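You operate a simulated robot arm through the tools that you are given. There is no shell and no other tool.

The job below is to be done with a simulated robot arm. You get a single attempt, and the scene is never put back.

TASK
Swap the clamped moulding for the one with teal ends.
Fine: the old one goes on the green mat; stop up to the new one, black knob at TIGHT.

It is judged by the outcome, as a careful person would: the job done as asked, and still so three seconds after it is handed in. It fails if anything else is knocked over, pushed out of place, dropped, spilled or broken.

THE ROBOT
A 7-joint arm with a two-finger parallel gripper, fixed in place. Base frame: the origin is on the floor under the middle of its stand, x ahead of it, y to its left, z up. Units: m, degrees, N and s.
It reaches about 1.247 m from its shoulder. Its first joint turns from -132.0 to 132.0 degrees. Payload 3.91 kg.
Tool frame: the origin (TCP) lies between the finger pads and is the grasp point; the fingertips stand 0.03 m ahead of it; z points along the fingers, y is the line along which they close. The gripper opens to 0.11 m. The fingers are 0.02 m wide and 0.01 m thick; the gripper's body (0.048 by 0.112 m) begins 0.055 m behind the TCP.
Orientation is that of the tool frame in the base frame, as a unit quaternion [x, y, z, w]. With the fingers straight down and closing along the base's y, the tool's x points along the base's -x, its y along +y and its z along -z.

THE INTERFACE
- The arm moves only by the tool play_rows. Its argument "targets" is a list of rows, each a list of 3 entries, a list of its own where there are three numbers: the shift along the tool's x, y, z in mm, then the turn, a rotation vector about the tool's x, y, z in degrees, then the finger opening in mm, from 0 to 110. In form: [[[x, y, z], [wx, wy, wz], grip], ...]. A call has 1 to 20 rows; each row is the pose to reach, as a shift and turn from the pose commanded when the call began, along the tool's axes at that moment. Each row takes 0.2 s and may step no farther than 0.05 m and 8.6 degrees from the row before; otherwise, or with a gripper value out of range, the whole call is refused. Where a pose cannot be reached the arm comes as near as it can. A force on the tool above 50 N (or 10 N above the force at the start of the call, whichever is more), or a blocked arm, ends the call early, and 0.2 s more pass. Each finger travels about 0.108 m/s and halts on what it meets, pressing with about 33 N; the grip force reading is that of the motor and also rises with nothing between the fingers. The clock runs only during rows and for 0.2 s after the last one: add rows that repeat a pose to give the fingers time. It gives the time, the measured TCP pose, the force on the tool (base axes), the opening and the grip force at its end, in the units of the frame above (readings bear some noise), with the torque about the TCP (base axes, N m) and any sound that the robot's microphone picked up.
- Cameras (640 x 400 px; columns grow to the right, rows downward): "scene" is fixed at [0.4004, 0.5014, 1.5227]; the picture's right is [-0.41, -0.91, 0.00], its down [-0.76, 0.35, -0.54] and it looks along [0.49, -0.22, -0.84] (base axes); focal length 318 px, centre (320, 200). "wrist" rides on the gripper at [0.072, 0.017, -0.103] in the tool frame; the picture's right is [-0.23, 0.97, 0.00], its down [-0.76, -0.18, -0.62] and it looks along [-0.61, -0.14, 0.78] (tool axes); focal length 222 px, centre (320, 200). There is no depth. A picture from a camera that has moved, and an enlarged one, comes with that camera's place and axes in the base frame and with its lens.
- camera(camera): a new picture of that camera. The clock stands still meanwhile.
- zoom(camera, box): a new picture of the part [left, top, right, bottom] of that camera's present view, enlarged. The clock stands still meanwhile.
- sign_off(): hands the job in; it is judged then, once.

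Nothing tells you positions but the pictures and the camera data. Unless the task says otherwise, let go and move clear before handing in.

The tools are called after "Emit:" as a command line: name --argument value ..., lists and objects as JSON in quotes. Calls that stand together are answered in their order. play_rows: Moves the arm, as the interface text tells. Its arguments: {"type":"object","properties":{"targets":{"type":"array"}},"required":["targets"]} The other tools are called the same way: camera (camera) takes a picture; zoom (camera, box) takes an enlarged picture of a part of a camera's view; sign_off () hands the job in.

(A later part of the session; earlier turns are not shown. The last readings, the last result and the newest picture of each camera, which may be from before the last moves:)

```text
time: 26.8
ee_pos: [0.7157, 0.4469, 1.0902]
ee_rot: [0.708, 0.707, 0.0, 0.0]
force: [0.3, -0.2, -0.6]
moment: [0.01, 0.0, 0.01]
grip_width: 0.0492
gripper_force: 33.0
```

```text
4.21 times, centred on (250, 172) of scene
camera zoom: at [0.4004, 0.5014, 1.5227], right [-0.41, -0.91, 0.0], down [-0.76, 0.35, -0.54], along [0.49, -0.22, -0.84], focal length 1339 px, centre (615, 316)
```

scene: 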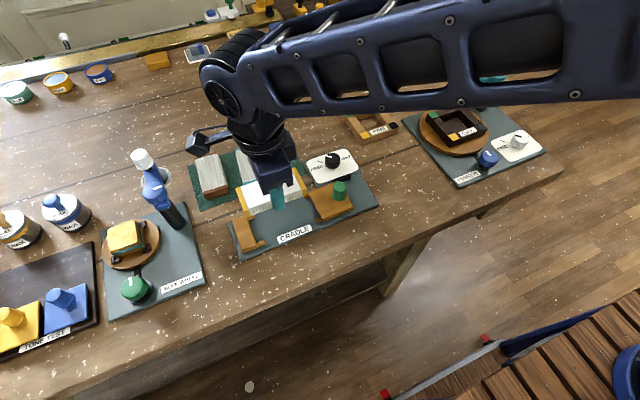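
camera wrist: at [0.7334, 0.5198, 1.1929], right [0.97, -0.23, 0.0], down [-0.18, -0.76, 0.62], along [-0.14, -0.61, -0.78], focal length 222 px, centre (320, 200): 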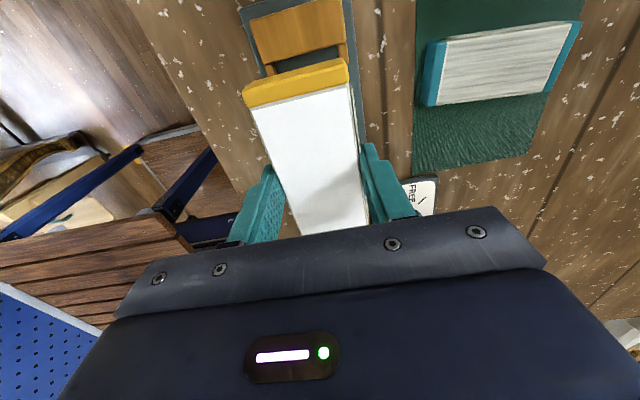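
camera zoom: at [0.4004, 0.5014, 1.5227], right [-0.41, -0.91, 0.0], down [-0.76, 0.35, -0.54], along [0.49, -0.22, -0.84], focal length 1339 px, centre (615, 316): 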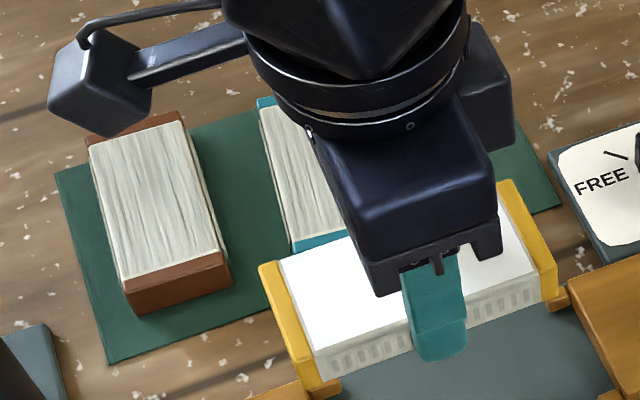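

The mat's free area is about x 0.812–0.946, y 0.345–0.425, and the teal-ended moulding sits at about x 0.81–0.92, y 0.43–0.48, slightly rotated. I'll carry the old one over to (0.875, 0.377) at height while turning it to lie along x.

Emit:
play_rows --targets '[[[-6, 13, 0], [0, 0, -7.5], 40], [[-12, 26, 0], [0, 0, -15], 40], [[-18, 39, 0], [0, 0, -22.5], 40], [[-24, 53, 0], [0, 0, -30], 40], [[-30, 66, 0], [0, 0, -37.5], 40], [[-36, 80, 0], [0, 0, -45], 40], [[-42, 93, 0], [0, 0, -52.5], 40], [[-48, 107, 0], [0, 0, -60], 40], [[-54, 120, 0], [0, 0, -67.5], 40], [[-60, 134, 0], [0, 0, -75], 40], [[-66, 147, 0], [0, 0, -82.5], 40], [[-70, 159, 0], [0, 0, -90], 40], [[-70, 159, 0], [0, 0, -90], 40]]'

Emit:
camera --camera "wrist"

Emit:
camera --camera "scene"

```text
time: 29.6
ee_pos: [0.8755, 0.3771, 1.091]
ee_rot: [-0.002, 1.0, 0.0, -0.001]
force: [0.0, 0.3, -0.8]
moment: [-0.01, -0.01, 0.0]
grip_width: 0.0488
gripper_force: 32.5
```

```text
taken
camera wrist: at [0.8034, 0.3947, 1.1946], right [0.23, 0.97, 0.0], down [0.76, -0.18, 0.62], along [0.61, -0.14, -0.78], focal length 222 px, centre (320, 200)
```

wrist: 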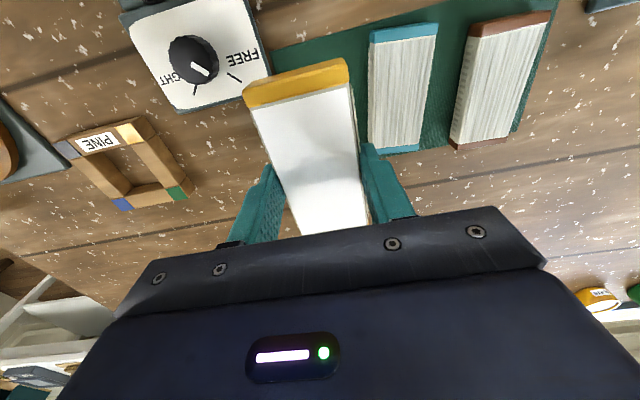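

```text
taken
```

scene: 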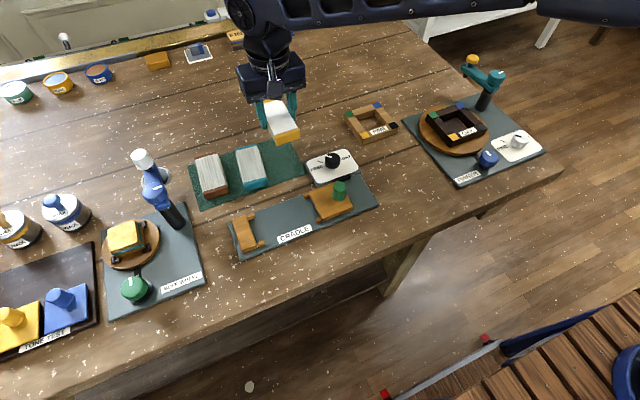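

The old moulding is now over the mat's free side, lying along x. I'll zoom in to verify position relative to the mat edges and the teal-ended one.

Emit:
zoom --camera "wrist" --box '[230, 0, 570, 170]'

Emit:
zoom --camera "scene" --box '[180, 90, 360, 220]'

```text
1.88 times, centred on (400, 85) of wrist
camera zoom: at [0.8034, 0.3947, 1.1946], right [0.23, 0.97, 0.0], down [0.76, -0.18, 0.62], along [0.61, -0.14, -0.78], focal length 418 px, centre (169, 416)
```

zoom: 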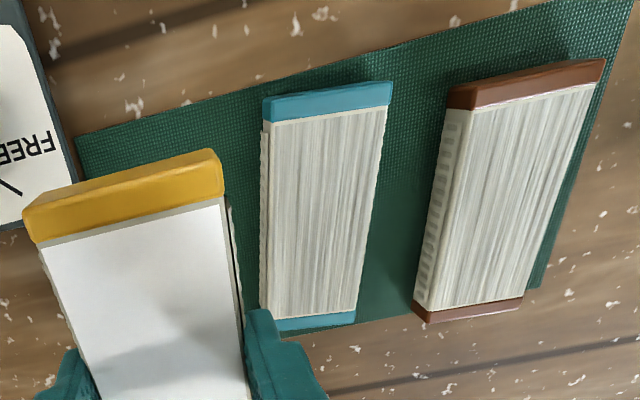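

```text
3.08 times, centred on (270, 155) of scene
camera zoom: at [0.4004, 0.5014, 1.5227], right [-0.41, -0.91, 0.0], down [-0.76, 0.35, -0.54], along [0.49, -0.22, -0.84], focal length 978 px, centre (474, 338)
```

zoom: 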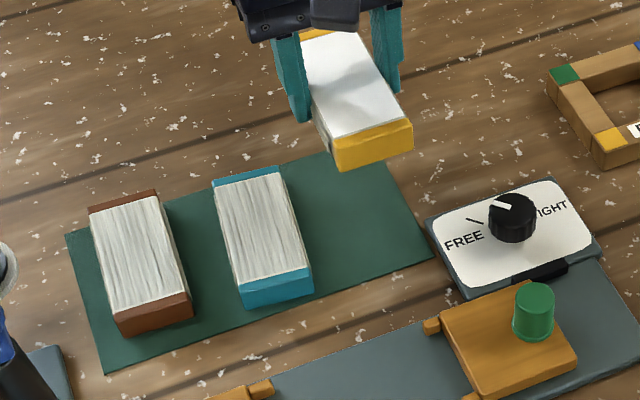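

Clearances look fine: old one would occupy y 0.352–0.402, with the teal-ended one starting at about 0.427. I'll lower to just above the mat, then touch down in small steps.

Emit:
play_rows --targets '[[[0, 0, 25], [0, 0, 0], 40], [[0, 0, 50], [0, 0, 0], 40], [[0, 0, 75], [0, 0, 0], 40], [[0, 0, 90], [0, 0, 0], 40], [[0, 0, 97], [0, 0, 0], 40], [[0, 0, 97], [0, 0, 0], 40]]'

Emit:
camera --camera "wrist"

Emit:
zoom --camera "scene" --box '[180, 110, 360, 220]'

```text
time: 31.0
ee_pos: [0.8741, 0.377, 0.9953]
ee_rot: [0.0, 1.0, 0.0, -0.001]
force: [-0.1, -0.2, -0.9]
moment: [0.01, -0.02, -0.02]
grip_width: 0.0489
gripper_force: 33.2
```

```text
taken
camera wrist: at [0.8024, 0.3937, 1.098], right [0.23, 0.97, 0.0], down [0.76, -0.18, 0.62], along [0.61, -0.14, -0.78], focal length 222 px, centre (320, 200)
```

wrist: 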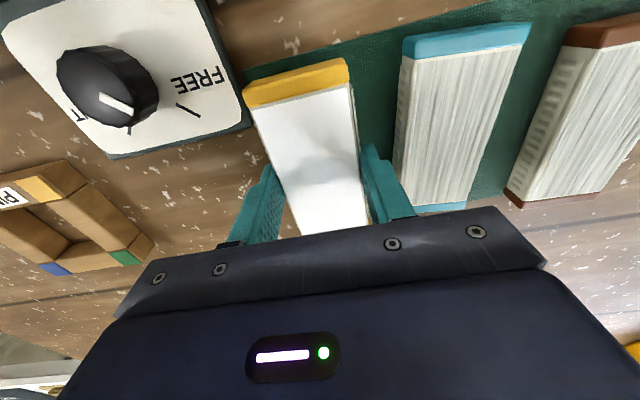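

```text
3.56 times, centred on (270, 165) of scene
camera zoom: at [0.4004, 0.5014, 1.5227], right [-0.41, -0.91, 0.0], down [-0.76, 0.35, -0.54], along [0.49, -0.22, -0.84], focal length 1130 px, centre (498, 324)
```

zoom: 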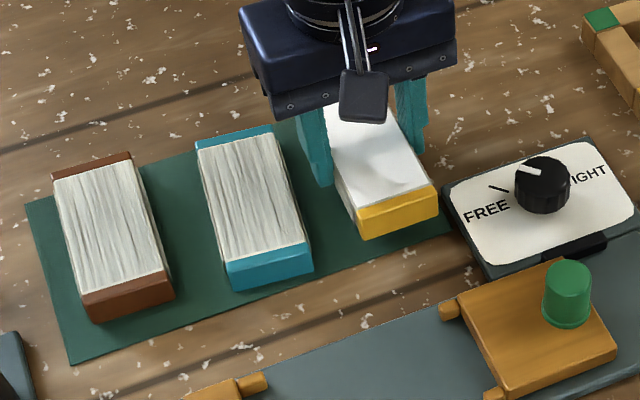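

It's hovering slightly above the mat in the right place. Now small downward steps until contact.

Emit:
play_rows --targets '[[[0, 0, 2], [0, 0, 0], 40], [[0, 0, 4], [0, 0, 0], 40], [[0, 0, 5], [0, 0, 0], 40], [[0, 0, 5], [0, 0, 0], 40]]'

```text
time: 32.0
ee_pos: [0.8742, 0.3767, 0.9889]
ee_rot: [0.0, 1.0, -0.001, 0.0]
force: [-0.2, 0.2, -1.4]
moment: [0.0, 0.0, 0.03]
grip_width: 0.0492
gripper_force: 33.1
```

Emit:
play_rows --targets '[[[0, 0, 1], [0, 0, 0], 40], [[0, 0, 2], [0, 0, 0], 40], [[0, 0, 2], [0, 0, 0], 40]]'

Emit:
zoom --camera "scene" --box '[250, 110, 330, 190]'

```text
time: 32.8
ee_pos: [0.8752, 0.3769, 0.9875]
ee_rot: [0.0, 1.0, 0.0, 0.0]
force: [0.9, 0.0, -0.6]
moment: [0.02, -0.02, 0.0]
grip_width: 0.0491
gripper_force: 33.2
```

```text
5.00 times, centred on (290, 150) of scene
camera zoom: at [0.4004, 0.5014, 1.5227], right [-0.41, -0.91, 0.0], down [-0.76, 0.35, -0.54], along [0.49, -0.22, -0.84], focal length 1590 px, centre (470, 450)
```

zoom: 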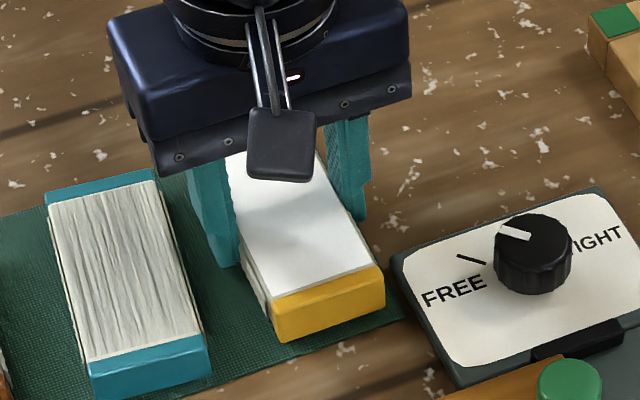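

Not yet touching. Continuing down in small steps.

Emit:
play_rows --targets '[[[0, 0, 1], [0, 0, 0], 40], [[0, 0, 2], [0, 0, 0], 40], [[0, 0, 3], [0, 0, 0], 40], [[0, 0, 3], [0, 0, 0], 40]]'

```text
time: 33.8
ee_pos: [0.8744, 0.3771, 0.9838]
ee_rot: [0.0, 1.0, 0.0, 0.0]
force: [-0.9, 0.1, -1.9]
moment: [0.05, 0.0, 0.03]
grip_width: 0.0488
gripper_force: 33.2
```

Emit:
play_rows --targets '[[[0, 0, 1], [0, 0, 0], 40], [[0, 0, 2], [0, 0, 0], 40], [[0, 0, 2], [0, 0, 0], 40]]'

Emit:
zoom --camera "scene" --box '[250, 110, 330, 190]'

```text
time: 34.6
ee_pos: [0.8733, 0.3765, 0.9817]
ee_rot: [0.0, 1.0, 0.0, 0.0]
force: [-0.8, 0.1, -0.2]
moment: [-0.01, 0.02, -0.03]
grip_width: 0.0491
gripper_force: 33.1
```

```text
5.00 times, centred on (290, 150) of scene
camera zoom: at [0.4004, 0.5014, 1.5227], right [-0.41, -0.91, 0.0], down [-0.76, 0.35, -0.54], along [0.49, -0.22, -0.84], focal length 1590 px, centre (470, 450)
```

zoom: 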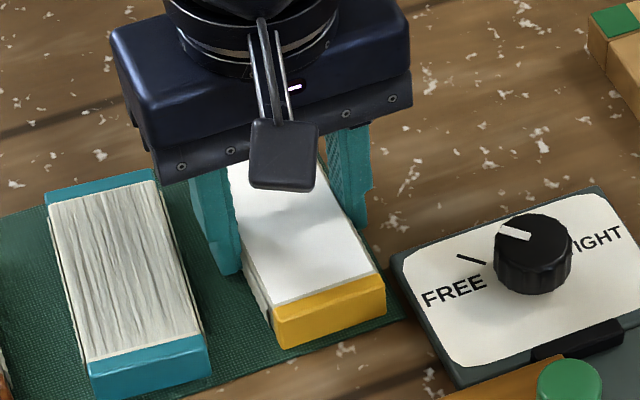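

Emit:
play_rows --targets '[[[0, 0, 1], [0, 0, 0], 40], [[0, 0, 2], [0, 0, 0], 40], [[0, 0, 2], [0, 0, 0], 40]]'

```text
time: 35.4
ee_pos: [0.875, 0.3779, 0.9816]
ee_rot: [0.0, 1.0, -0.001, 0.001]
force: [-0.8, -2.8, 15.0]
moment: [-0.11, 0.53, 0.0]
grip_width: 0.0487
gripper_force: 32.5
```

Contact with the mat (15 N), so the moulding is down. I'll ease up 1 mm, release with a modest opening so as not to reach the teal-ended one, and rise.

Emit:
play_rows --targets '[[[0, 0, -1], [0, 0, 0], 40], [[0, 0, -1], [0, 0, 0], 55], [[0, 0, -1], [0, 0, 0], 60], [[0, 0, -1], [0, 0, 0], 60], [[0, 0, -15], [0, 0, 0], 60], [[0, 0, -40], [0, 0, 0], 60], [[0, 0, -75], [0, 0, 0], 60], [[0, 0, -110], [0, 0, 0], 60], [[0, 0, -110], [0, 0, 0], 60]]'

Emit:
camera --camera "wrist"

Emit:
zoom --camera "scene" --box '[180, 110, 360, 220]'

```text
time: 37.4
ee_pos: [0.874, 0.3766, 1.0899]
ee_rot: [0.0, 1.0, 0.001, 0.0]
force: [-0.1, 0.9, -0.5]
moment: [-0.02, 0.0, -0.02]
grip_width: 0.06
gripper_force: 0.0
```

```text
taken
camera wrist: at [0.8018, 0.3939, 1.1936], right [0.23, 0.97, 0.0], down [0.76, -0.18, 0.62], along [0.61, -0.14, -0.78], focal length 222 px, centre (320, 200)
```

wrist: 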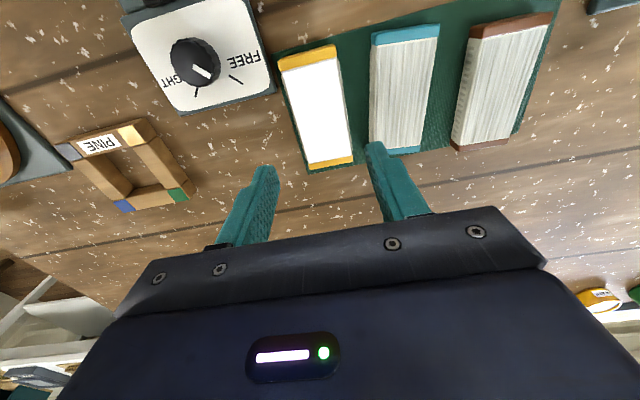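

```text
3.56 times, centred on (270, 165) of scene
camera zoom: at [0.4004, 0.5014, 1.5227], right [-0.41, -0.91, 0.0], down [-0.76, 0.35, -0.54], along [0.49, -0.22, -0.84], focal length 1130 px, centre (498, 324)
```

zoom: 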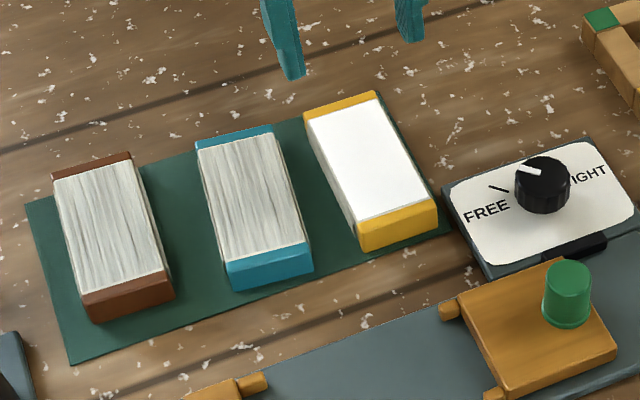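

The old moulding rests fully on the mat, nothing else disturbed. Now I'll measure the teal-ended one, using the placed one as a reference.

Emit:
zoom --camera "wrist" --box '[270, 10, 470, 180]'

Emit:
zoom --camera "scene" --box '[225, 125, 315, 195]'

```text
2.35 times, centred on (370, 95) of wrist
camera zoom: at [0.8018, 0.3939, 1.1936], right [0.23, 0.97, 0.0], down [0.76, -0.18, 0.62], along [0.61, -0.14, -0.78], focal length 523 px, centre (202, 447)
```

zoom: 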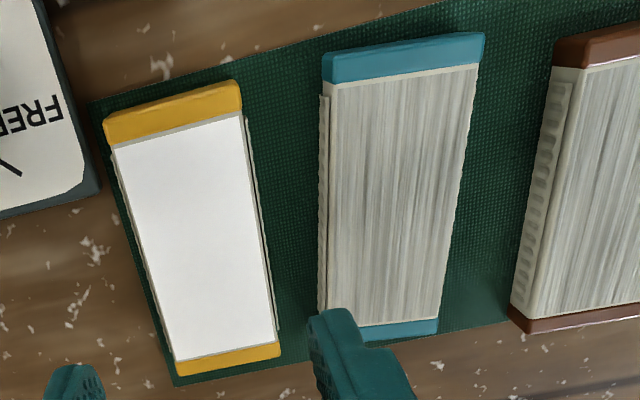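

```text
5.71 times, centred on (270, 160) of scene
camera zoom: at [0.4004, 0.5014, 1.5227], right [-0.41, -0.91, 0.0], down [-0.76, 0.35, -0.54], along [0.49, -0.22, -0.84], focal length 1817 px, centre (606, 429)
```

zoom: 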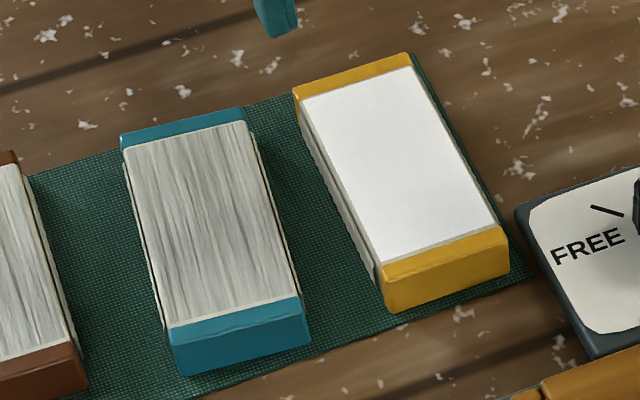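

The teal-ended moulding is centred at about (0.875, 0.4525), rotated about −5°. I'll move over it with the matching yaw and check.

Emit:
play_rows --targets '[[[-1, 25, 0], [0, 0, 2], 65], [[-1, 50, 0], [0, 0, 4], 66], [[-1, 75.5, 0], [0, 0, 5], 66], [[-1, 75.5, 0], [0, 0, 5], 66]]'

Emit:
camera --camera "wrist"

Emit:
zoom --camera "wrist" --box '[230, 20, 430, 190]'

```text
time: 38.4
ee_pos: [0.8758, 0.4523, 1.0897]
ee_rot: [0.043, 0.999, -0.001, 0.0]
force: [-0.4, 0.2, 0.6]
moment: [0.01, -0.02, -0.03]
grip_width: 0.0661
gripper_force: 0.0
```

```text
taken
camera wrist: at [0.8053, 0.4762, 1.194], right [0.31, 0.95, 0.0], down [0.74, -0.24, 0.62], along [0.59, -0.19, -0.78], focal length 222 px, centre (320, 200)
```

wrist: 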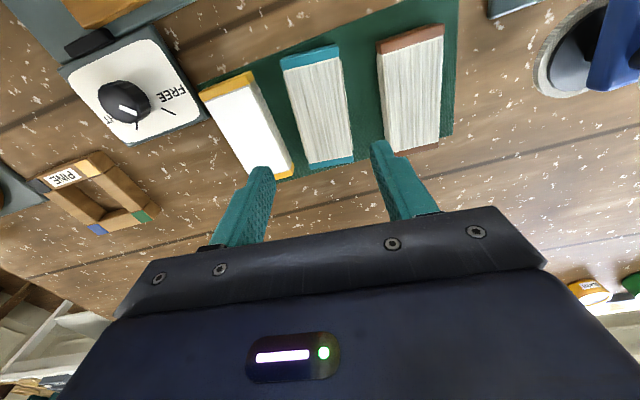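

```text
2.35 times, centred on (330, 105) of wrist
camera zoom: at [0.8053, 0.4762, 1.194], right [0.31, 0.95, 0.0], down [0.74, -0.24, 0.62], along [0.59, -0.19, -0.78], focal length 523 px, centre (296, 424)
```

zoom: 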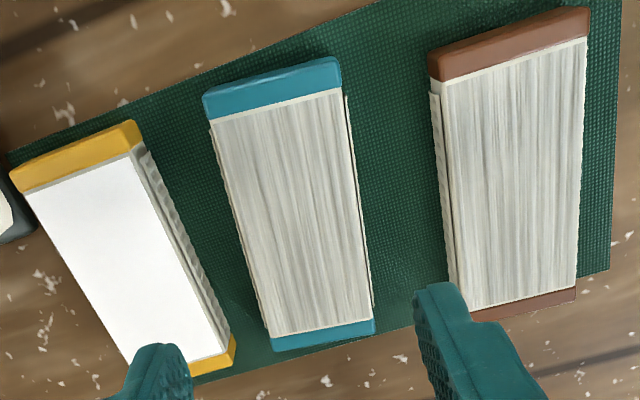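

The teal-ended moulding is centred within 1 mm and aligned within 0.5°. I'll descend around it, stopping with the fingertips about 2 mm above the mat.

Emit:
play_rows --targets '[[[0, 0.7, 30], [0, 0, 0], 66], [[0, 0.7, 60], [0, 0, 0], 66], [[0, 0.7, 85], [0, 0, 0], 66], [[0, 0.7, 100], [0, 0, 0], 66], [[0, 0.7, 107], [0, 0, 0], 66], [[0, 0.7, 107], [0, 0, 0], 66]]'

Emit:
camera --camera "wrist"

Emit:
zoom --camera "scene" --box '[200, 110, 330, 200]'

```text
time: 39.8
ee_pos: [0.8749, 0.4531, 0.9833]
ee_rot: [0.044, 0.999, -0.001, 0.001]
force: [-0.3, 0.7, 0.5]
moment: [0.02, 0.03, -0.01]
grip_width: 0.066
gripper_force: 0.1
```

```text
taken
camera wrist: at [0.8051, 0.4761, 1.0871], right [0.31, 0.95, 0.0], down [0.74, -0.24, 0.62], along [0.59, -0.19, -0.78], focal length 222 px, centre (320, 200)
```

wrist: 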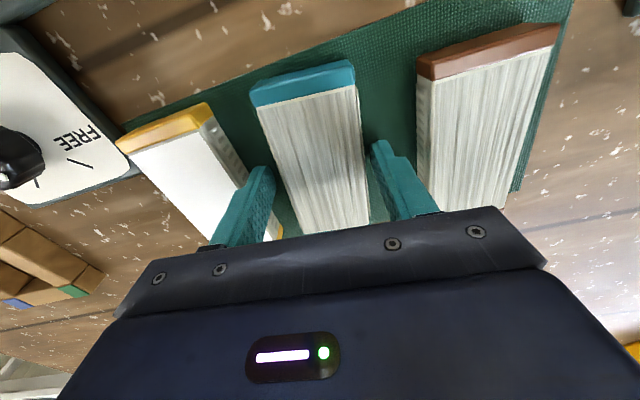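

```text
4.44 times, centred on (265, 155) of scene
camera zoom: at [0.4004, 0.5014, 1.5227], right [-0.41, -0.91, 0.0], down [-0.76, 0.35, -0.54], along [0.49, -0.22, -0.84], focal length 1413 px, centre (564, 400)
```

zoom: 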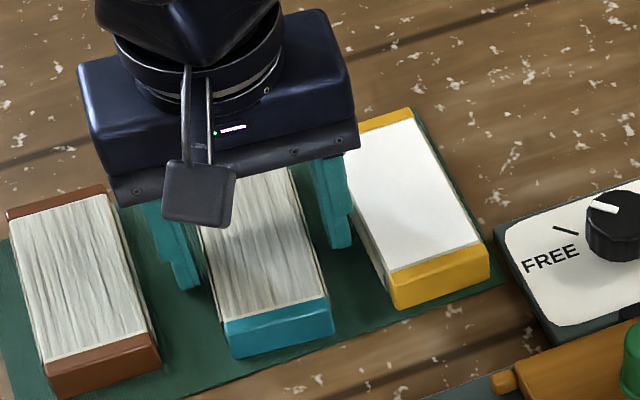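

The fingers straddle the teal-ended moulding with space on both sides. Closing to grip it.

Emit:
play_rows --targets '[[[0, 0, 0], [0, 0, 0], 55], [[0, 0, 0], [0, 0, 0], 40], [[0, 0, 0], [0, 0, 0], 40], [[0, 0, 0], [0, 0, 0], 40]]'

Emit:
zoom --camera "wrist" --box '[200, 40, 440, 240]'

```text
time: 40.8
ee_pos: [0.8749, 0.4517, 0.9825]
ee_rot: [0.044, 0.999, 0.0, 0.0]
force: [0.7, -0.4, 0.3]
moment: [-0.05, -0.08, -0.05]
grip_width: 0.0486
gripper_force: 33.0
```

```text
2.00 times, centred on (320, 140) of wrist
camera zoom: at [0.8051, 0.4761, 1.0872], right [0.31, 0.95, 0.0], down [0.74, -0.24, 0.62], along [0.59, -0.19, -0.78], focal length 444 px, centre (320, 320)
```

zoom: 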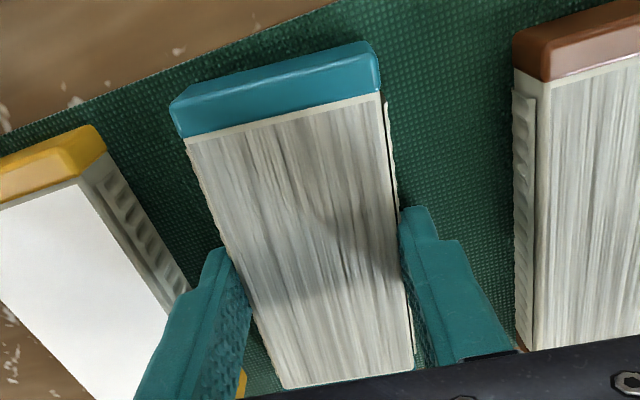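

Gripped at 48.6 mm, the same width as the old one. Lifting straight up.

Emit:
play_rows --targets '[[[0, 0, -5], [0, 0, 0], 40], [[0, 0, -15], [0, 0, 0], 40], [[0, 0, -35], [0, 0, 0], 40], [[0, 0, -65], [0, 0, 0], 40], [[0, 0, -95], [0, 0, 0], 40], [[0, 0, -115], [0, 0, 0], 40], [[0, 0, -115], [0, 0, 0], 40]]'

Emit:
camera --camera "wrist"

Emit:
camera --camera "scene"

```text
time: 42.4
ee_pos: [0.8764, 0.455, 1.0965]
ee_rot: [0.044, 0.999, 0.001, 0.0]
force: [0.3, -0.3, -0.7]
moment: [0.01, 0.01, 0.0]
grip_width: 0.0488
gripper_force: 33.0
```

```text
taken
camera wrist: at [0.806, 0.4777, 1.2012], right [0.31, 0.95, 0.0], down [0.74, -0.24, 0.62], along [0.59, -0.19, -0.78], focal length 222 px, centre (320, 200)
```

wrist: 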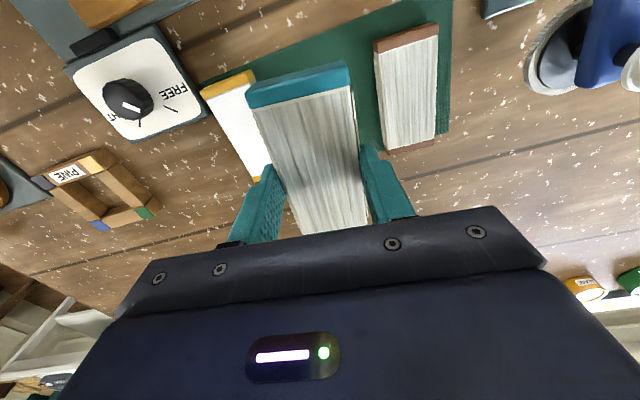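

```text
taken
```

scene: 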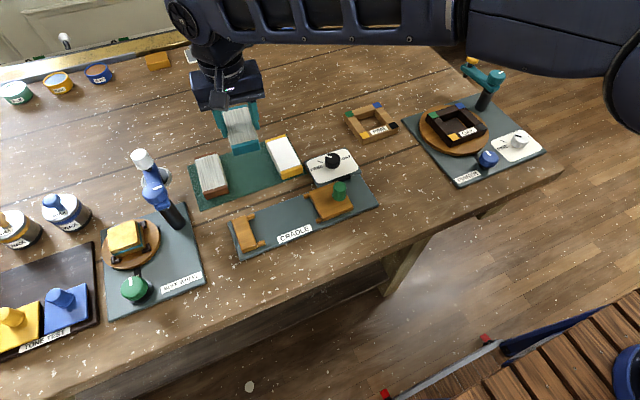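

The teal-ended moulding is lifted and level. I'll carry it to above the cradle seat, turning −85° so it lies along y, aiming about 2 mm short of the fixed stop.

Emit:
play_rows --targets '[[[14, -2, 0], [0, 0, 7.7], 40], [[29, -4, 0], [0, 0, 15.4], 40], [[43, -6, 0], [0, 0, 23.1], 40], [[58, -8, 0], [0, 0, 30.8], 40], [[72, -10, 0], [0, 0, 38.5], 40], [[87, -12, 0], [0, 0, 46.2], 40], [[101, -14, 0], [0, 0, 53.9], 40], [[116, -16, 0], [0, 0, 61.6], 40], [[130, -18, 0], [0, 0, 69.3], 40], [[145, -20, 0], [0, 0, 77], 40], [[158.8, -21.6, 0], [0, 0, 85], 40], [[158.8, -21.6, 0], [0, 0, 85], 40]]'

Emit:
camera --camera "wrist"

Emit:
zoom --camera "scene" --box '[210, 150, 390, 270]'

```text
time: 45.0
ee_pos: [0.7148, 0.4474, 1.0985]
ee_rot: [0.708, 0.706, 0.0, 0.0]
force: [-0.7, 0.3, -1.5]
moment: [-0.02, 0.03, 0.03]
grip_width: 0.0492
gripper_force: 32.8
```

```text
taken
camera wrist: at [0.7334, 0.5192, 1.2021], right [0.97, -0.23, 0.0], down [-0.18, -0.76, 0.62], along [-0.14, -0.61, -0.78], focal length 222 px, centre (320, 200)
```

wrist: 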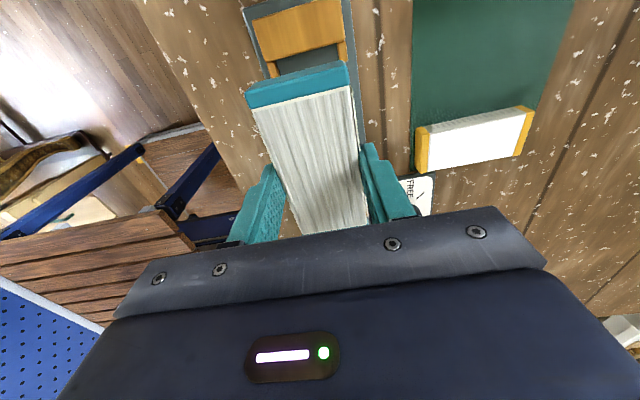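

```text
3.33 times, centred on (300, 210) of scene
camera zoom: at [0.4004, 0.5014, 1.5227], right [-0.41, -0.91, 0.0], down [-0.76, 0.35, -0.54], along [0.49, -0.22, -0.84], focal length 1060 px, centre (387, 167)
```

zoom: 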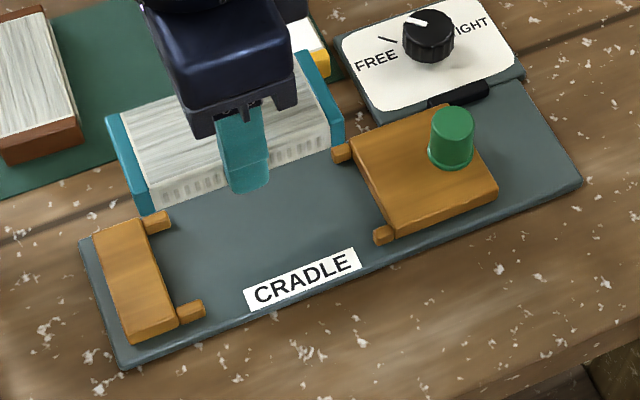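

It is over the seat and aligned along y. I'll lower to just above the stop's guide pegs and check alignment.

Emit:
play_rows --targets '[[[0, 0, 25], [0, 0, 0], 40], [[0, 0, 50], [0, 0, 0], 40], [[0, 0, 70], [0, 0, 0], 40], [[0, 0, 83], [0, 0, 0], 40], [[0, 0, 83], [0, 0, 0], 40]]'

Emit:
zoom --camera "wrist" --box '[160, 0, 440, 200]'

Emit:
zoom --camera "scene" --box '[220, 170, 350, 270]'

```text
time: 46.2
ee_pos: [0.7148, 0.4457, 1.0149]
ee_rot: [0.707, 0.707, -0.001, 0.001]
force: [0.3, -0.2, -0.8]
moment: [-0.01, -0.02, -0.01]
grip_width: 0.0491
gripper_force: 32.9
```

```text
2.00 times, centred on (300, 100) of wrist
camera zoom: at [0.7322, 0.5185, 1.1181], right [0.97, -0.23, 0.0], down [-0.18, -0.76, 0.62], along [-0.14, -0.61, -0.78], focal length 444 px, centre (360, 400)
```

zoom: 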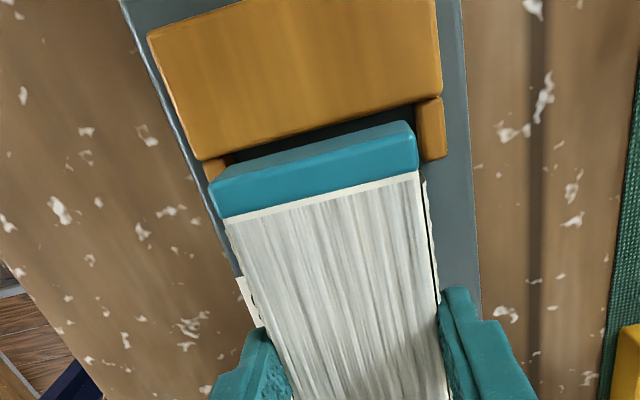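

```text
4.00 times, centred on (285, 220) of scene
camera zoom: at [0.4004, 0.5014, 1.5227], right [-0.41, -0.91, 0.0], down [-0.76, 0.35, -0.54], along [0.49, -0.22, -0.84], focal length 1272 px, centre (460, 120)
```

zoom: 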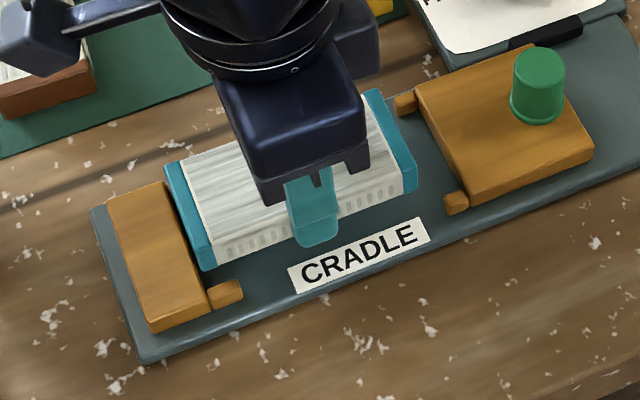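

Alignment with the pegs looks good. I'll lower most of the way, then touch down in small steps.

Emit:
play_rows --targets '[[[0, 0, 6], [0, 0, 0], 40], [[0, 0, 12], [0, 0, 0], 40], [[0, 0, 17], [0, 0, 0], 40], [[0, 0, 17], [0, 0, 0], 40]]'

Emit:
zoom --camera "wrist" --box '[160, 0, 440, 200]'

Emit:
zoom --camera "scene" --box '[220, 170, 350, 270]'

```text
time: 47.2
ee_pos: [0.7141, 0.4461, 0.9977]
ee_rot: [0.707, 0.707, 0.0, 0.0]
force: [-0.8, -0.1, -0.3]
moment: [-0.02, -0.01, 0.01]
grip_width: 0.049
gripper_force: 32.9
```

```text
2.00 times, centred on (300, 100) of wrist
camera zoom: at [0.7327, 0.5186, 1.1022], right [0.97, -0.23, 0.0], down [-0.18, -0.76, 0.62], along [-0.14, -0.61, -0.78], focal length 444 px, centre (360, 400)
```

zoom: 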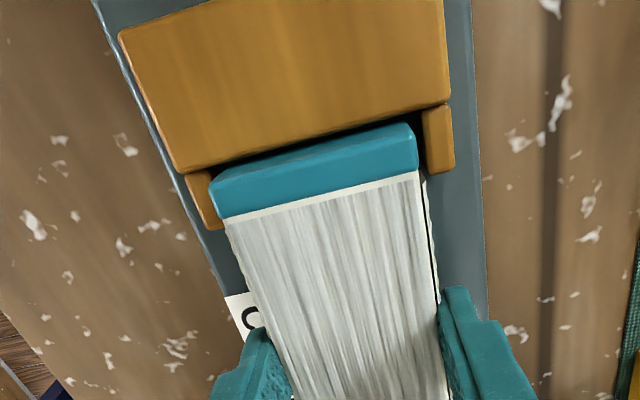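

```text
4.00 times, centred on (285, 220) of scene
camera zoom: at [0.4004, 0.5014, 1.5227], right [-0.41, -0.91, 0.0], down [-0.76, 0.35, -0.54], along [0.49, -0.22, -0.84], focal length 1272 px, centre (460, 120)
```

zoom: 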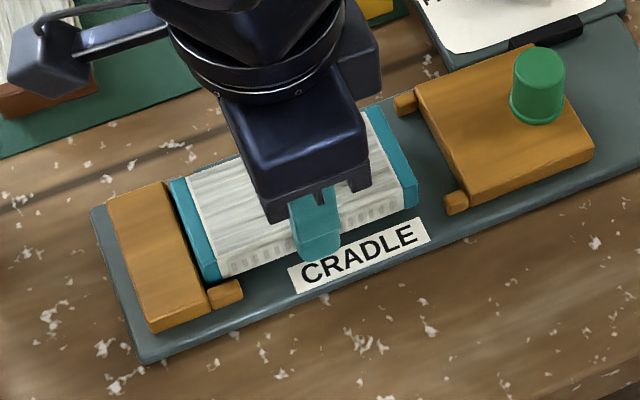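

It sits between the pegs with a small gap to the fixed stop. Small final steps down to contact.

Emit:
play_rows --targets '[[[0, 0, 1], [0, 0, 0], 40], [[0, 0, 2], [0, 0, 0], 40], [[0, 0, 2], [0, 0, 0], 40]]'

```text
time: 48.0
ee_pos: [0.7145, 0.4457, 0.9965]
ee_rot: [0.708, 0.706, 0.0, 0.0]
force: [0.0, 0.0, -1.3]
moment: [0.01, -0.01, 0.0]
grip_width: 0.0491
gripper_force: 33.4
```

Emit:
play_rows --targets '[[[0, 0, 1], [0, 0, 0], 40], [[0, 0, 2], [0, 0, 0], 40], [[0, 0, 2], [0, 0, 0], 40]]'

```text
time: 48.8
ee_pos: [0.715, 0.4458, 0.9946]
ee_rot: [0.707, 0.707, 0.0, -0.001]
force: [0.7, -0.2, -0.8]
moment: [-0.02, 0.02, 0.04]
grip_width: 0.0491
gripper_force: 32.8
```

Emit:
play_rows --targets '[[[0, 0, 1], [0, 0, 0], 40], [[0, 0, 2], [0, 0, 0], 40], [[0, 0, 2], [0, 0, 0], 40]]'

```text
time: 49.6
ee_pos: [0.7151, 0.4451, 0.9933]
ee_rot: [0.707, 0.707, 0.001, 0.0]
force: [-0.8, -1.6, 12.9]
moment: [-0.43, 0.12, -0.04]
grip_width: 0.049
gripper_force: 33.2
```

Seated on the base plate (13 N contact). I'll ease up 1 mm, release and rise clear.

Emit:
play_rows --targets '[[[0, 0, -1], [0, 0, 0], 40], [[0, 0, -1], [0, 0, 0], 55], [[0, 0, -1], [0, 0, 0], 65], [[0, 0, -1], [0, 0, 0], 65], [[0, 0, -20], [0, 0, 0], 65], [[0, 0, -50], [0, 0, 0], 65], [[0, 0, -80], [0, 0, 0], 65], [[0, 0, -107], [0, 0, 0], 65], [[0, 0, -107], [0, 0, 0], 65]]'

Emit:
camera --camera "wrist"

Emit:
zoom --camera "wrist" --box '[200, 0, 440, 200]'

Emit:
zoom --camera "scene" --box '[220, 150, 400, 270]'

```text
time: 51.6
ee_pos: [0.7144, 0.4462, 1.0975]
ee_rot: [0.707, 0.707, 0.002, 0.0]
force: [-0.4, 0.5, -0.1]
moment: [-0.01, -0.03, -0.01]
grip_width: 0.0652
gripper_force: 0.1
```

```text
taken
camera wrist: at [0.7317, 0.5181, 1.2023], right [0.97, -0.23, 0.0], down [-0.18, -0.76, 0.62], along [-0.14, -0.61, -0.78], focal length 222 px, centre (320, 200)
```

wrist: 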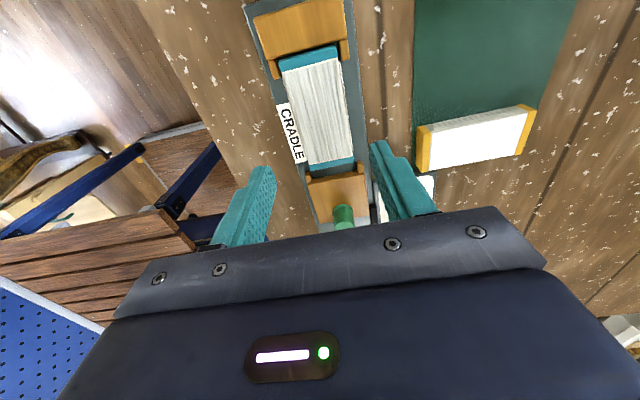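

```text
2.00 times, centred on (320, 100) of wrist
camera zoom: at [0.7317, 0.5181, 1.2023], right [0.97, -0.23, 0.0], down [-0.18, -0.76, 0.62], along [-0.14, -0.61, -0.78], focal length 444 px, centre (320, 400)
```

zoom: 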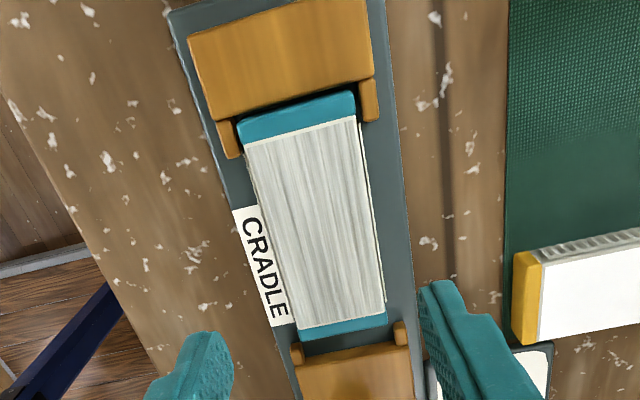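

```text
3.33 times, centred on (310, 210) of scene
camera zoom: at [0.4004, 0.5014, 1.5227], right [-0.41, -0.91, 0.0], down [-0.76, 0.35, -0.54], along [0.49, -0.22, -0.84], focal length 1060 px, centre (353, 167)
```

zoom: 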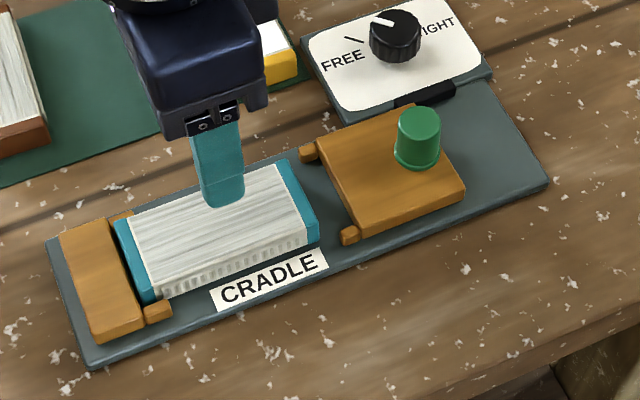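

The teal-ended moulding sits straight in the cradle, about 3 mm off the fixed stop. Now I'll return over the green knob (yaw 0) to bring the sliding stop up.

Emit:
play_rows --targets '[[[-11, 0, 0], [0, 0, -7.5], 65], [[-22, 0, 0], [0, 0, -15], 60], [[-33, 0, 0], [0, 0, -22.5], 55], [[-44, 0, 0], [0, 0, -30], 50], [[-55, 0, 0], [0, 0, -37.5], 50], [[-66, 0, 0], [0, 0, -45], 50], [[-77, 0, 0], [0, 0, -52.5], 50], [[-88, 0, 0], [0, 0, -60], 50], [[-99, 0, 0], [0, 0, -67.5], 50], [[-110, 1, 0], [0, 0, -75], 50], [[-121, 1, 0], [0, 0, -82.5], 50], [[-131.5, 1, 0], [0, 0, -90], 50], [[-131.5, 1, 0], [0, 0, -90], 50]]'

Emit:
camera --camera "wrist"

Emit:
zoom --camera "wrist" --box '[220, 0, 560, 190]'

```text
time: 54.4
ee_pos: [0.7149, 0.3134, 1.0988]
ee_rot: [-0.001, 1.0, -0.001, 0.0]
force: [-0.5, -0.3, -0.1]
moment: [0.03, 0.0, -0.03]
grip_width: 0.0501
gripper_force: 0.1
```

```text
taken
camera wrist: at [0.6434, 0.3311, 1.2027], right [0.23, 0.97, 0.0], down [0.76, -0.18, 0.62], along [0.61, -0.14, -0.78], focal length 222 px, centre (320, 200)
```

wrist: 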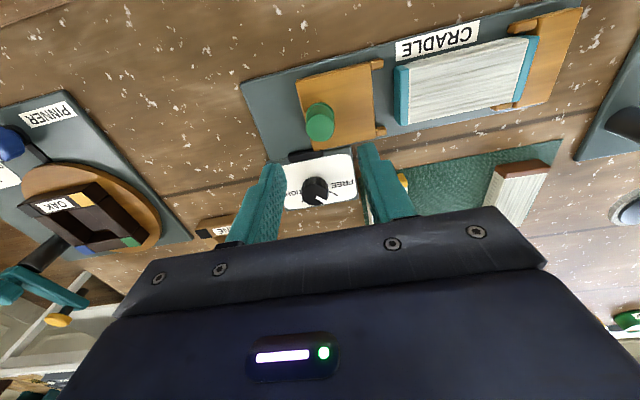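

```text
1.88 times, centred on (390, 95) of wrist
camera zoom: at [0.6434, 0.3311, 1.2027], right [0.23, 0.97, 0.0], down [0.76, -0.18, 0.62], along [0.61, -0.14, -0.78], focal length 418 px, centre (188, 398)
```

zoom: 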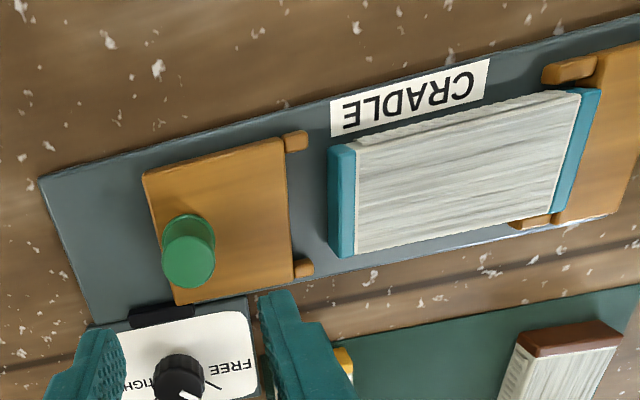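

The green knob is where I left it. Descending around it and gripping.

Emit:
play_rows --targets '[[[0, 1, 25], [0, 0, 0], 50], [[0, 1, 50], [0, 0, 0], 50], [[0, 1, 75], [0, 0, 0], 50], [[0, 1, 90], [0, 0, 0], 50], [[0, 1, 90], [0, 0, 0], 50], [[0, 1, 90], [0, 0, 0], 15], [[0, 1, 90], [0, 0, 0], 15], [[0, 1, 90], [0, 0, 0], 15]]'

Emit:
camera --camera "wrist"

```text
time: 56.2
ee_pos: [0.7162, 0.3153, 1.0087]
ee_rot: [0.0, 1.0, -0.001, 0.0]
force: [0.8, -0.1, -2.1]
moment: [0.4, -0.02, -0.03]
grip_width: 0.0254
gripper_force: 45.3
```

```text
taken
camera wrist: at [0.6442, 0.3327, 1.1125], right [0.23, 0.97, 0.0], down [0.76, -0.18, 0.62], along [0.61, -0.14, -0.78], focal length 222 px, centre (320, 200)
```

wrist: 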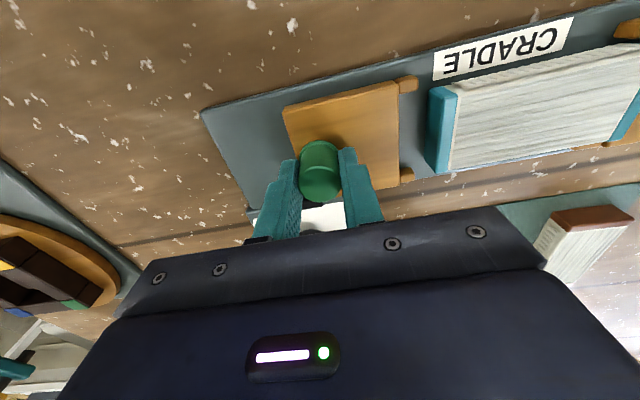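

Gripped at 25.4 mm. I'll push the stop forward (+y), first freely and then in small steps while watching the force.

Emit:
play_rows --targets '[[[0, 5, 0], [0, 0, 0], 15], [[0, 10, 0], [0, 0, 0], 15], [[0, 15, 0], [0, 0, 0], 15], [[0, 18, 0], [0, 0, 0], 15], [[0, 18, 0], [0, 0, 0], 15]]'

Emit:
zoom --camera "wrist" --box '[260, 0, 640, 200]'

Emit:
zoom --camera "scene" --box '[220, 160, 380, 270]'

```text
time: 57.4
ee_pos: [0.7149, 0.3328, 1.0098]
ee_rot: [0.0, 1.0, 0.0, -0.001]
force: [-12.6, 0.6, -4.6]
moment: [0.47, 0.12, -0.03]
grip_width: 0.0253
gripper_force: 44.7
```

```text
1.68 times, centred on (450, 100) of wrist
camera zoom: at [0.6443, 0.3506, 1.1125], right [0.23, 0.97, 0.0], down [0.76, -0.18, 0.62], along [0.61, -0.14, -0.78], focal length 374 px, centre (101, 368)
```

zoom: 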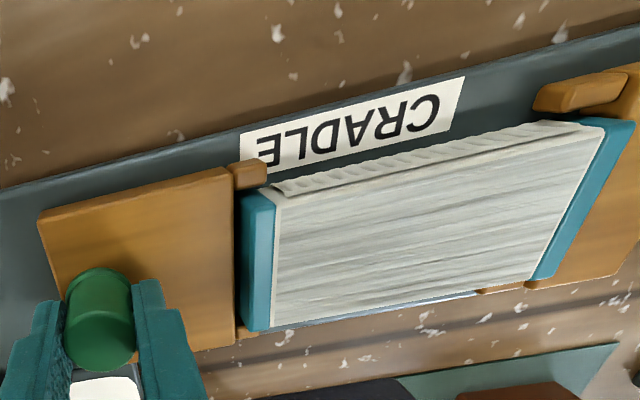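

```text
3.64 times, centred on (300, 215) of scene
camera zoom: at [0.4004, 0.5014, 1.5227], right [-0.41, -0.91, 0.0], down [-0.76, 0.35, -0.54], along [0.49, -0.22, -0.84], focal length 1156 px, centre (393, 146)
```

zoom: 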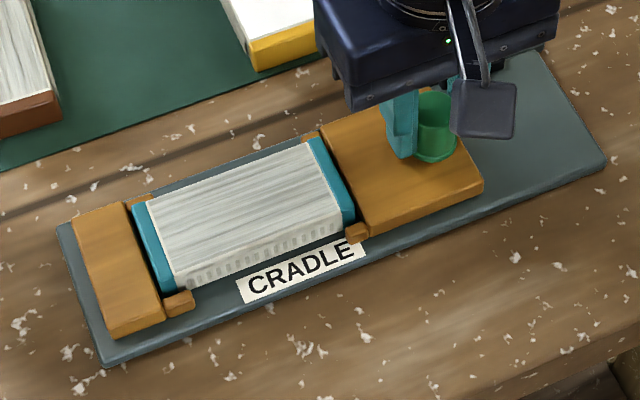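

Nearly touching now. A little x side load (−12.6 N) shows my line is slightly off the rail, so I'll correct by 0.8 mm and continue in small steps.

Emit:
play_rows --targets '[[[0.8, 0, 0], [0, 0, 0], 15], [[0.8, 2, 0], [0, 0, 0], 15], [[0.8, 4, 0], [0, 0, 0], 15], [[0.8, 4, 0], [0, 0, 0], 15]]'

Emit:
zoom --camera "scene" --box '[220, 170, 350, 270]'

```text
time: 58.4
ee_pos: [0.7156, 0.3363, 1.0082]
ee_rot: [0.0, 1.0, 0.0, 0.0]
force: [-2.7, -1.0, -17.6]
moment: [0.42, -0.37, -0.07]
grip_width: 0.0253
gripper_force: 45.2
```

```text
4.00 times, centred on (285, 220) of scene
camera zoom: at [0.4004, 0.5014, 1.5227], right [-0.41, -0.91, 0.0], down [-0.76, 0.35, -0.54], along [0.49, -0.22, -0.84], focal length 1272 px, centre (460, 120)
```

zoom: 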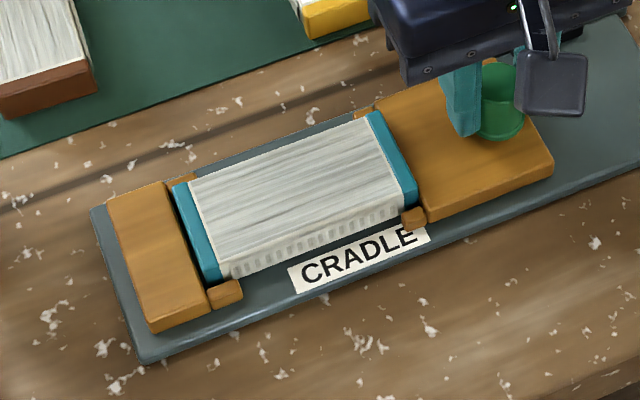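

Slider is at the moulding now; a gap of perhaps 2–3 mm remains at the fixed stop. I'll continue with 1 mm steps, easing the vertical load.

Emit:
play_rows --targets '[[[0, 0, 0.8], [0, 0, 0], 15], [[0, 1, 0.8], [0, 0, 0], 15], [[0, 2, 0.8], [0, 0, 0], 15], [[0, 2, 0.8], [0, 0, 0], 15]]'

Emit:
zoom --camera "scene" --box '[220, 170, 350, 270]'

Emit:
zoom --camera "wrist" --box '[260, 0, 640, 200]'

```text
time: 59.4
ee_pos: [0.7163, 0.3388, 1.0081]
ee_rot: [0.0, 1.0, 0.0, 0.0]
force: [-5.9, -6.1, -4.2]
moment: [0.34, 0.06, 0.02]
grip_width: 0.025
gripper_force: 45.1
```

```text
4.00 times, centred on (285, 220) of scene
camera zoom: at [0.4004, 0.5014, 1.5227], right [-0.41, -0.91, 0.0], down [-0.76, 0.35, -0.54], along [0.49, -0.22, -0.84], focal length 1272 px, centre (460, 120)
```

zoom: 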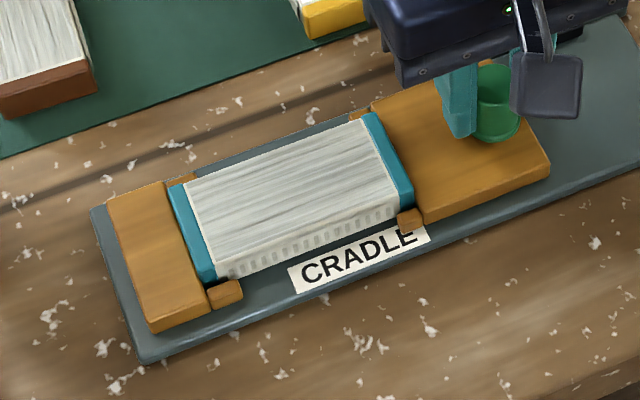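

```text
1.68 times, centred on (450, 100) of wrist
camera zoom: at [0.6442, 0.3564, 1.1125], right [0.23, 0.97, 0.0], down [0.76, -0.18, 0.62], along [0.61, -0.14, -0.78], focal length 374 px, centre (101, 368)
```

zoom: 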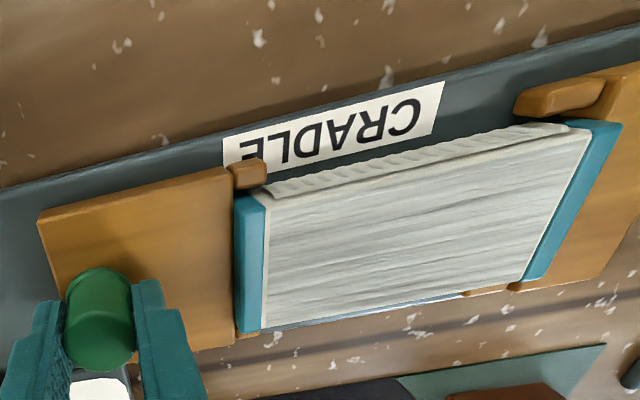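

The slider is pushing the moulding (−6 N). I'll continue 1 mm at a time until it seats firmly against the fixed stop.

Emit:
play_rows --targets '[[[0, 1, 0], [0, 0, 0], 15], [[0, 1, 0], [0, 0, 0], 15]]'

```text
time: 60.0
ee_pos: [0.7149, 0.3399, 1.009]
ee_rot: [0.0, 1.0, 0.0, 0.0]
force: [-10.7, -15.5, 1.6]
moment: [0.24, 0.24, 0.05]
grip_width: 0.0249
gripper_force: 45.3
```

Emit:
zoom --camera "scene" --box '[220, 170, 350, 270]'

Emit:
zoom --camera "scene" --box '[230, 200, 290, 255]'

Emit:
zoom --camera "wrist" --box '[500, 0, 640, 200]'

```text
4.00 times, centred on (285, 220) of scene
camera zoom: at [0.4004, 0.5014, 1.5227], right [-0.41, -0.91, 0.0], down [-0.76, 0.35, -0.54], along [0.49, -0.22, -0.84], focal length 1272 px, centre (460, 120)
```

zoom: 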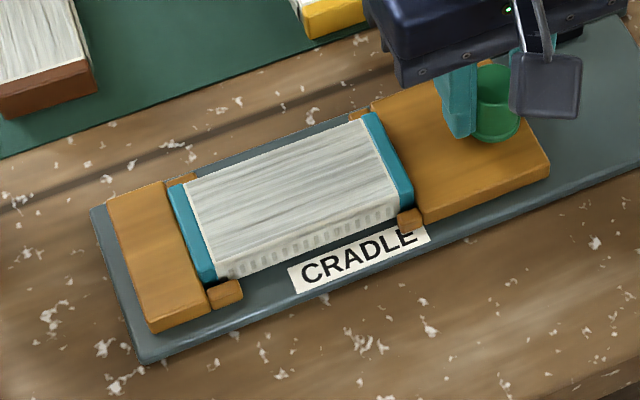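

```text
7.27 times, centred on (260, 228) of scene
camera zoom: at [0.4004, 0.5014, 1.5227], right [-0.41, -0.91, 0.0], down [-0.76, 0.35, -0.54], along [0.49, -0.22, -0.84], focal length 2312 px, centre (756, 0)
```

zoom: 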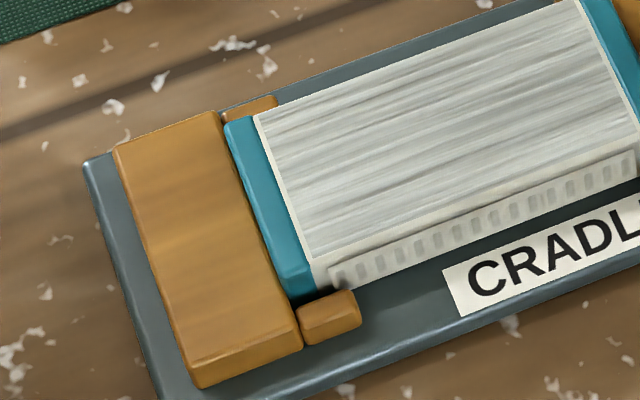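

```text
2.00 times, centred on (570, 100) of wrist
camera zoom: at [0.6443, 0.3566, 1.1125], right [0.23, 0.97, 0.0], down [0.76, -0.18, 0.62], along [0.61, -0.14, -0.78], focal length 444 px, centre (-180, 400)
```

zoom: 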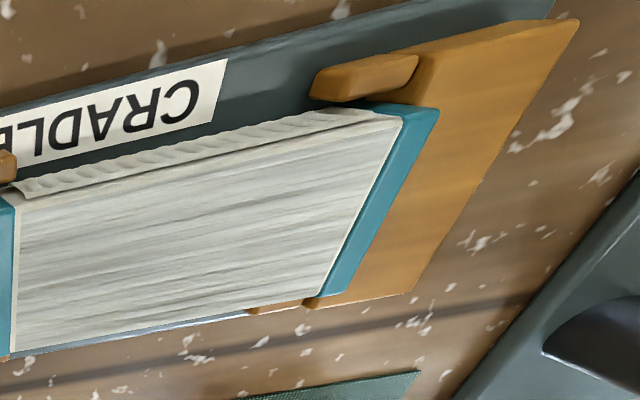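

The moulding didn't move in that last step while the force rose to 15 N, so it's against the fixed stop. One more small press to confirm it's seated, relieving x load.

Emit:
play_rows --targets '[[[0.8, 0.7, 0], [0, 0, 0], 15], [[0.8, 0.7, 0], [0, 0, 0], 15]]'

Emit:
zoom --camera "scene" --box '[220, 170, 350, 270]'

```text
time: 60.6
ee_pos: [0.7154, 0.3393, 1.0081]
ee_rot: [0.002, 1.0, 0.0, 0.001]
force: [-0.5, -22.0, 6.8]
moment: [-0.61, 0.27, -0.06]
grip_width: 0.0251
gripper_force: 45.4
```

```text
4.00 times, centred on (285, 220) of scene
camera zoom: at [0.4004, 0.5014, 1.5227], right [-0.41, -0.91, 0.0], down [-0.76, 0.35, -0.54], along [0.49, -0.22, -0.84], focal length 1272 px, centre (460, 120)
```

zoom: 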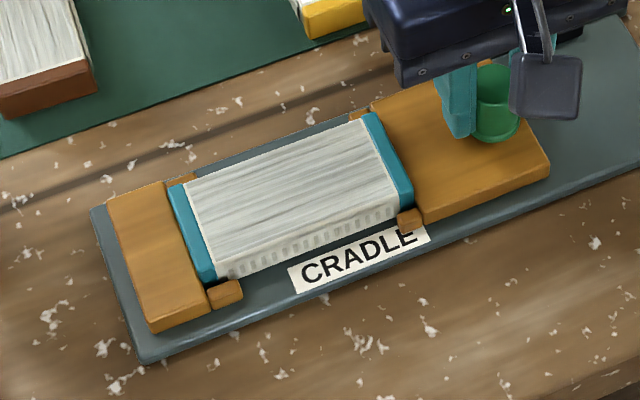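

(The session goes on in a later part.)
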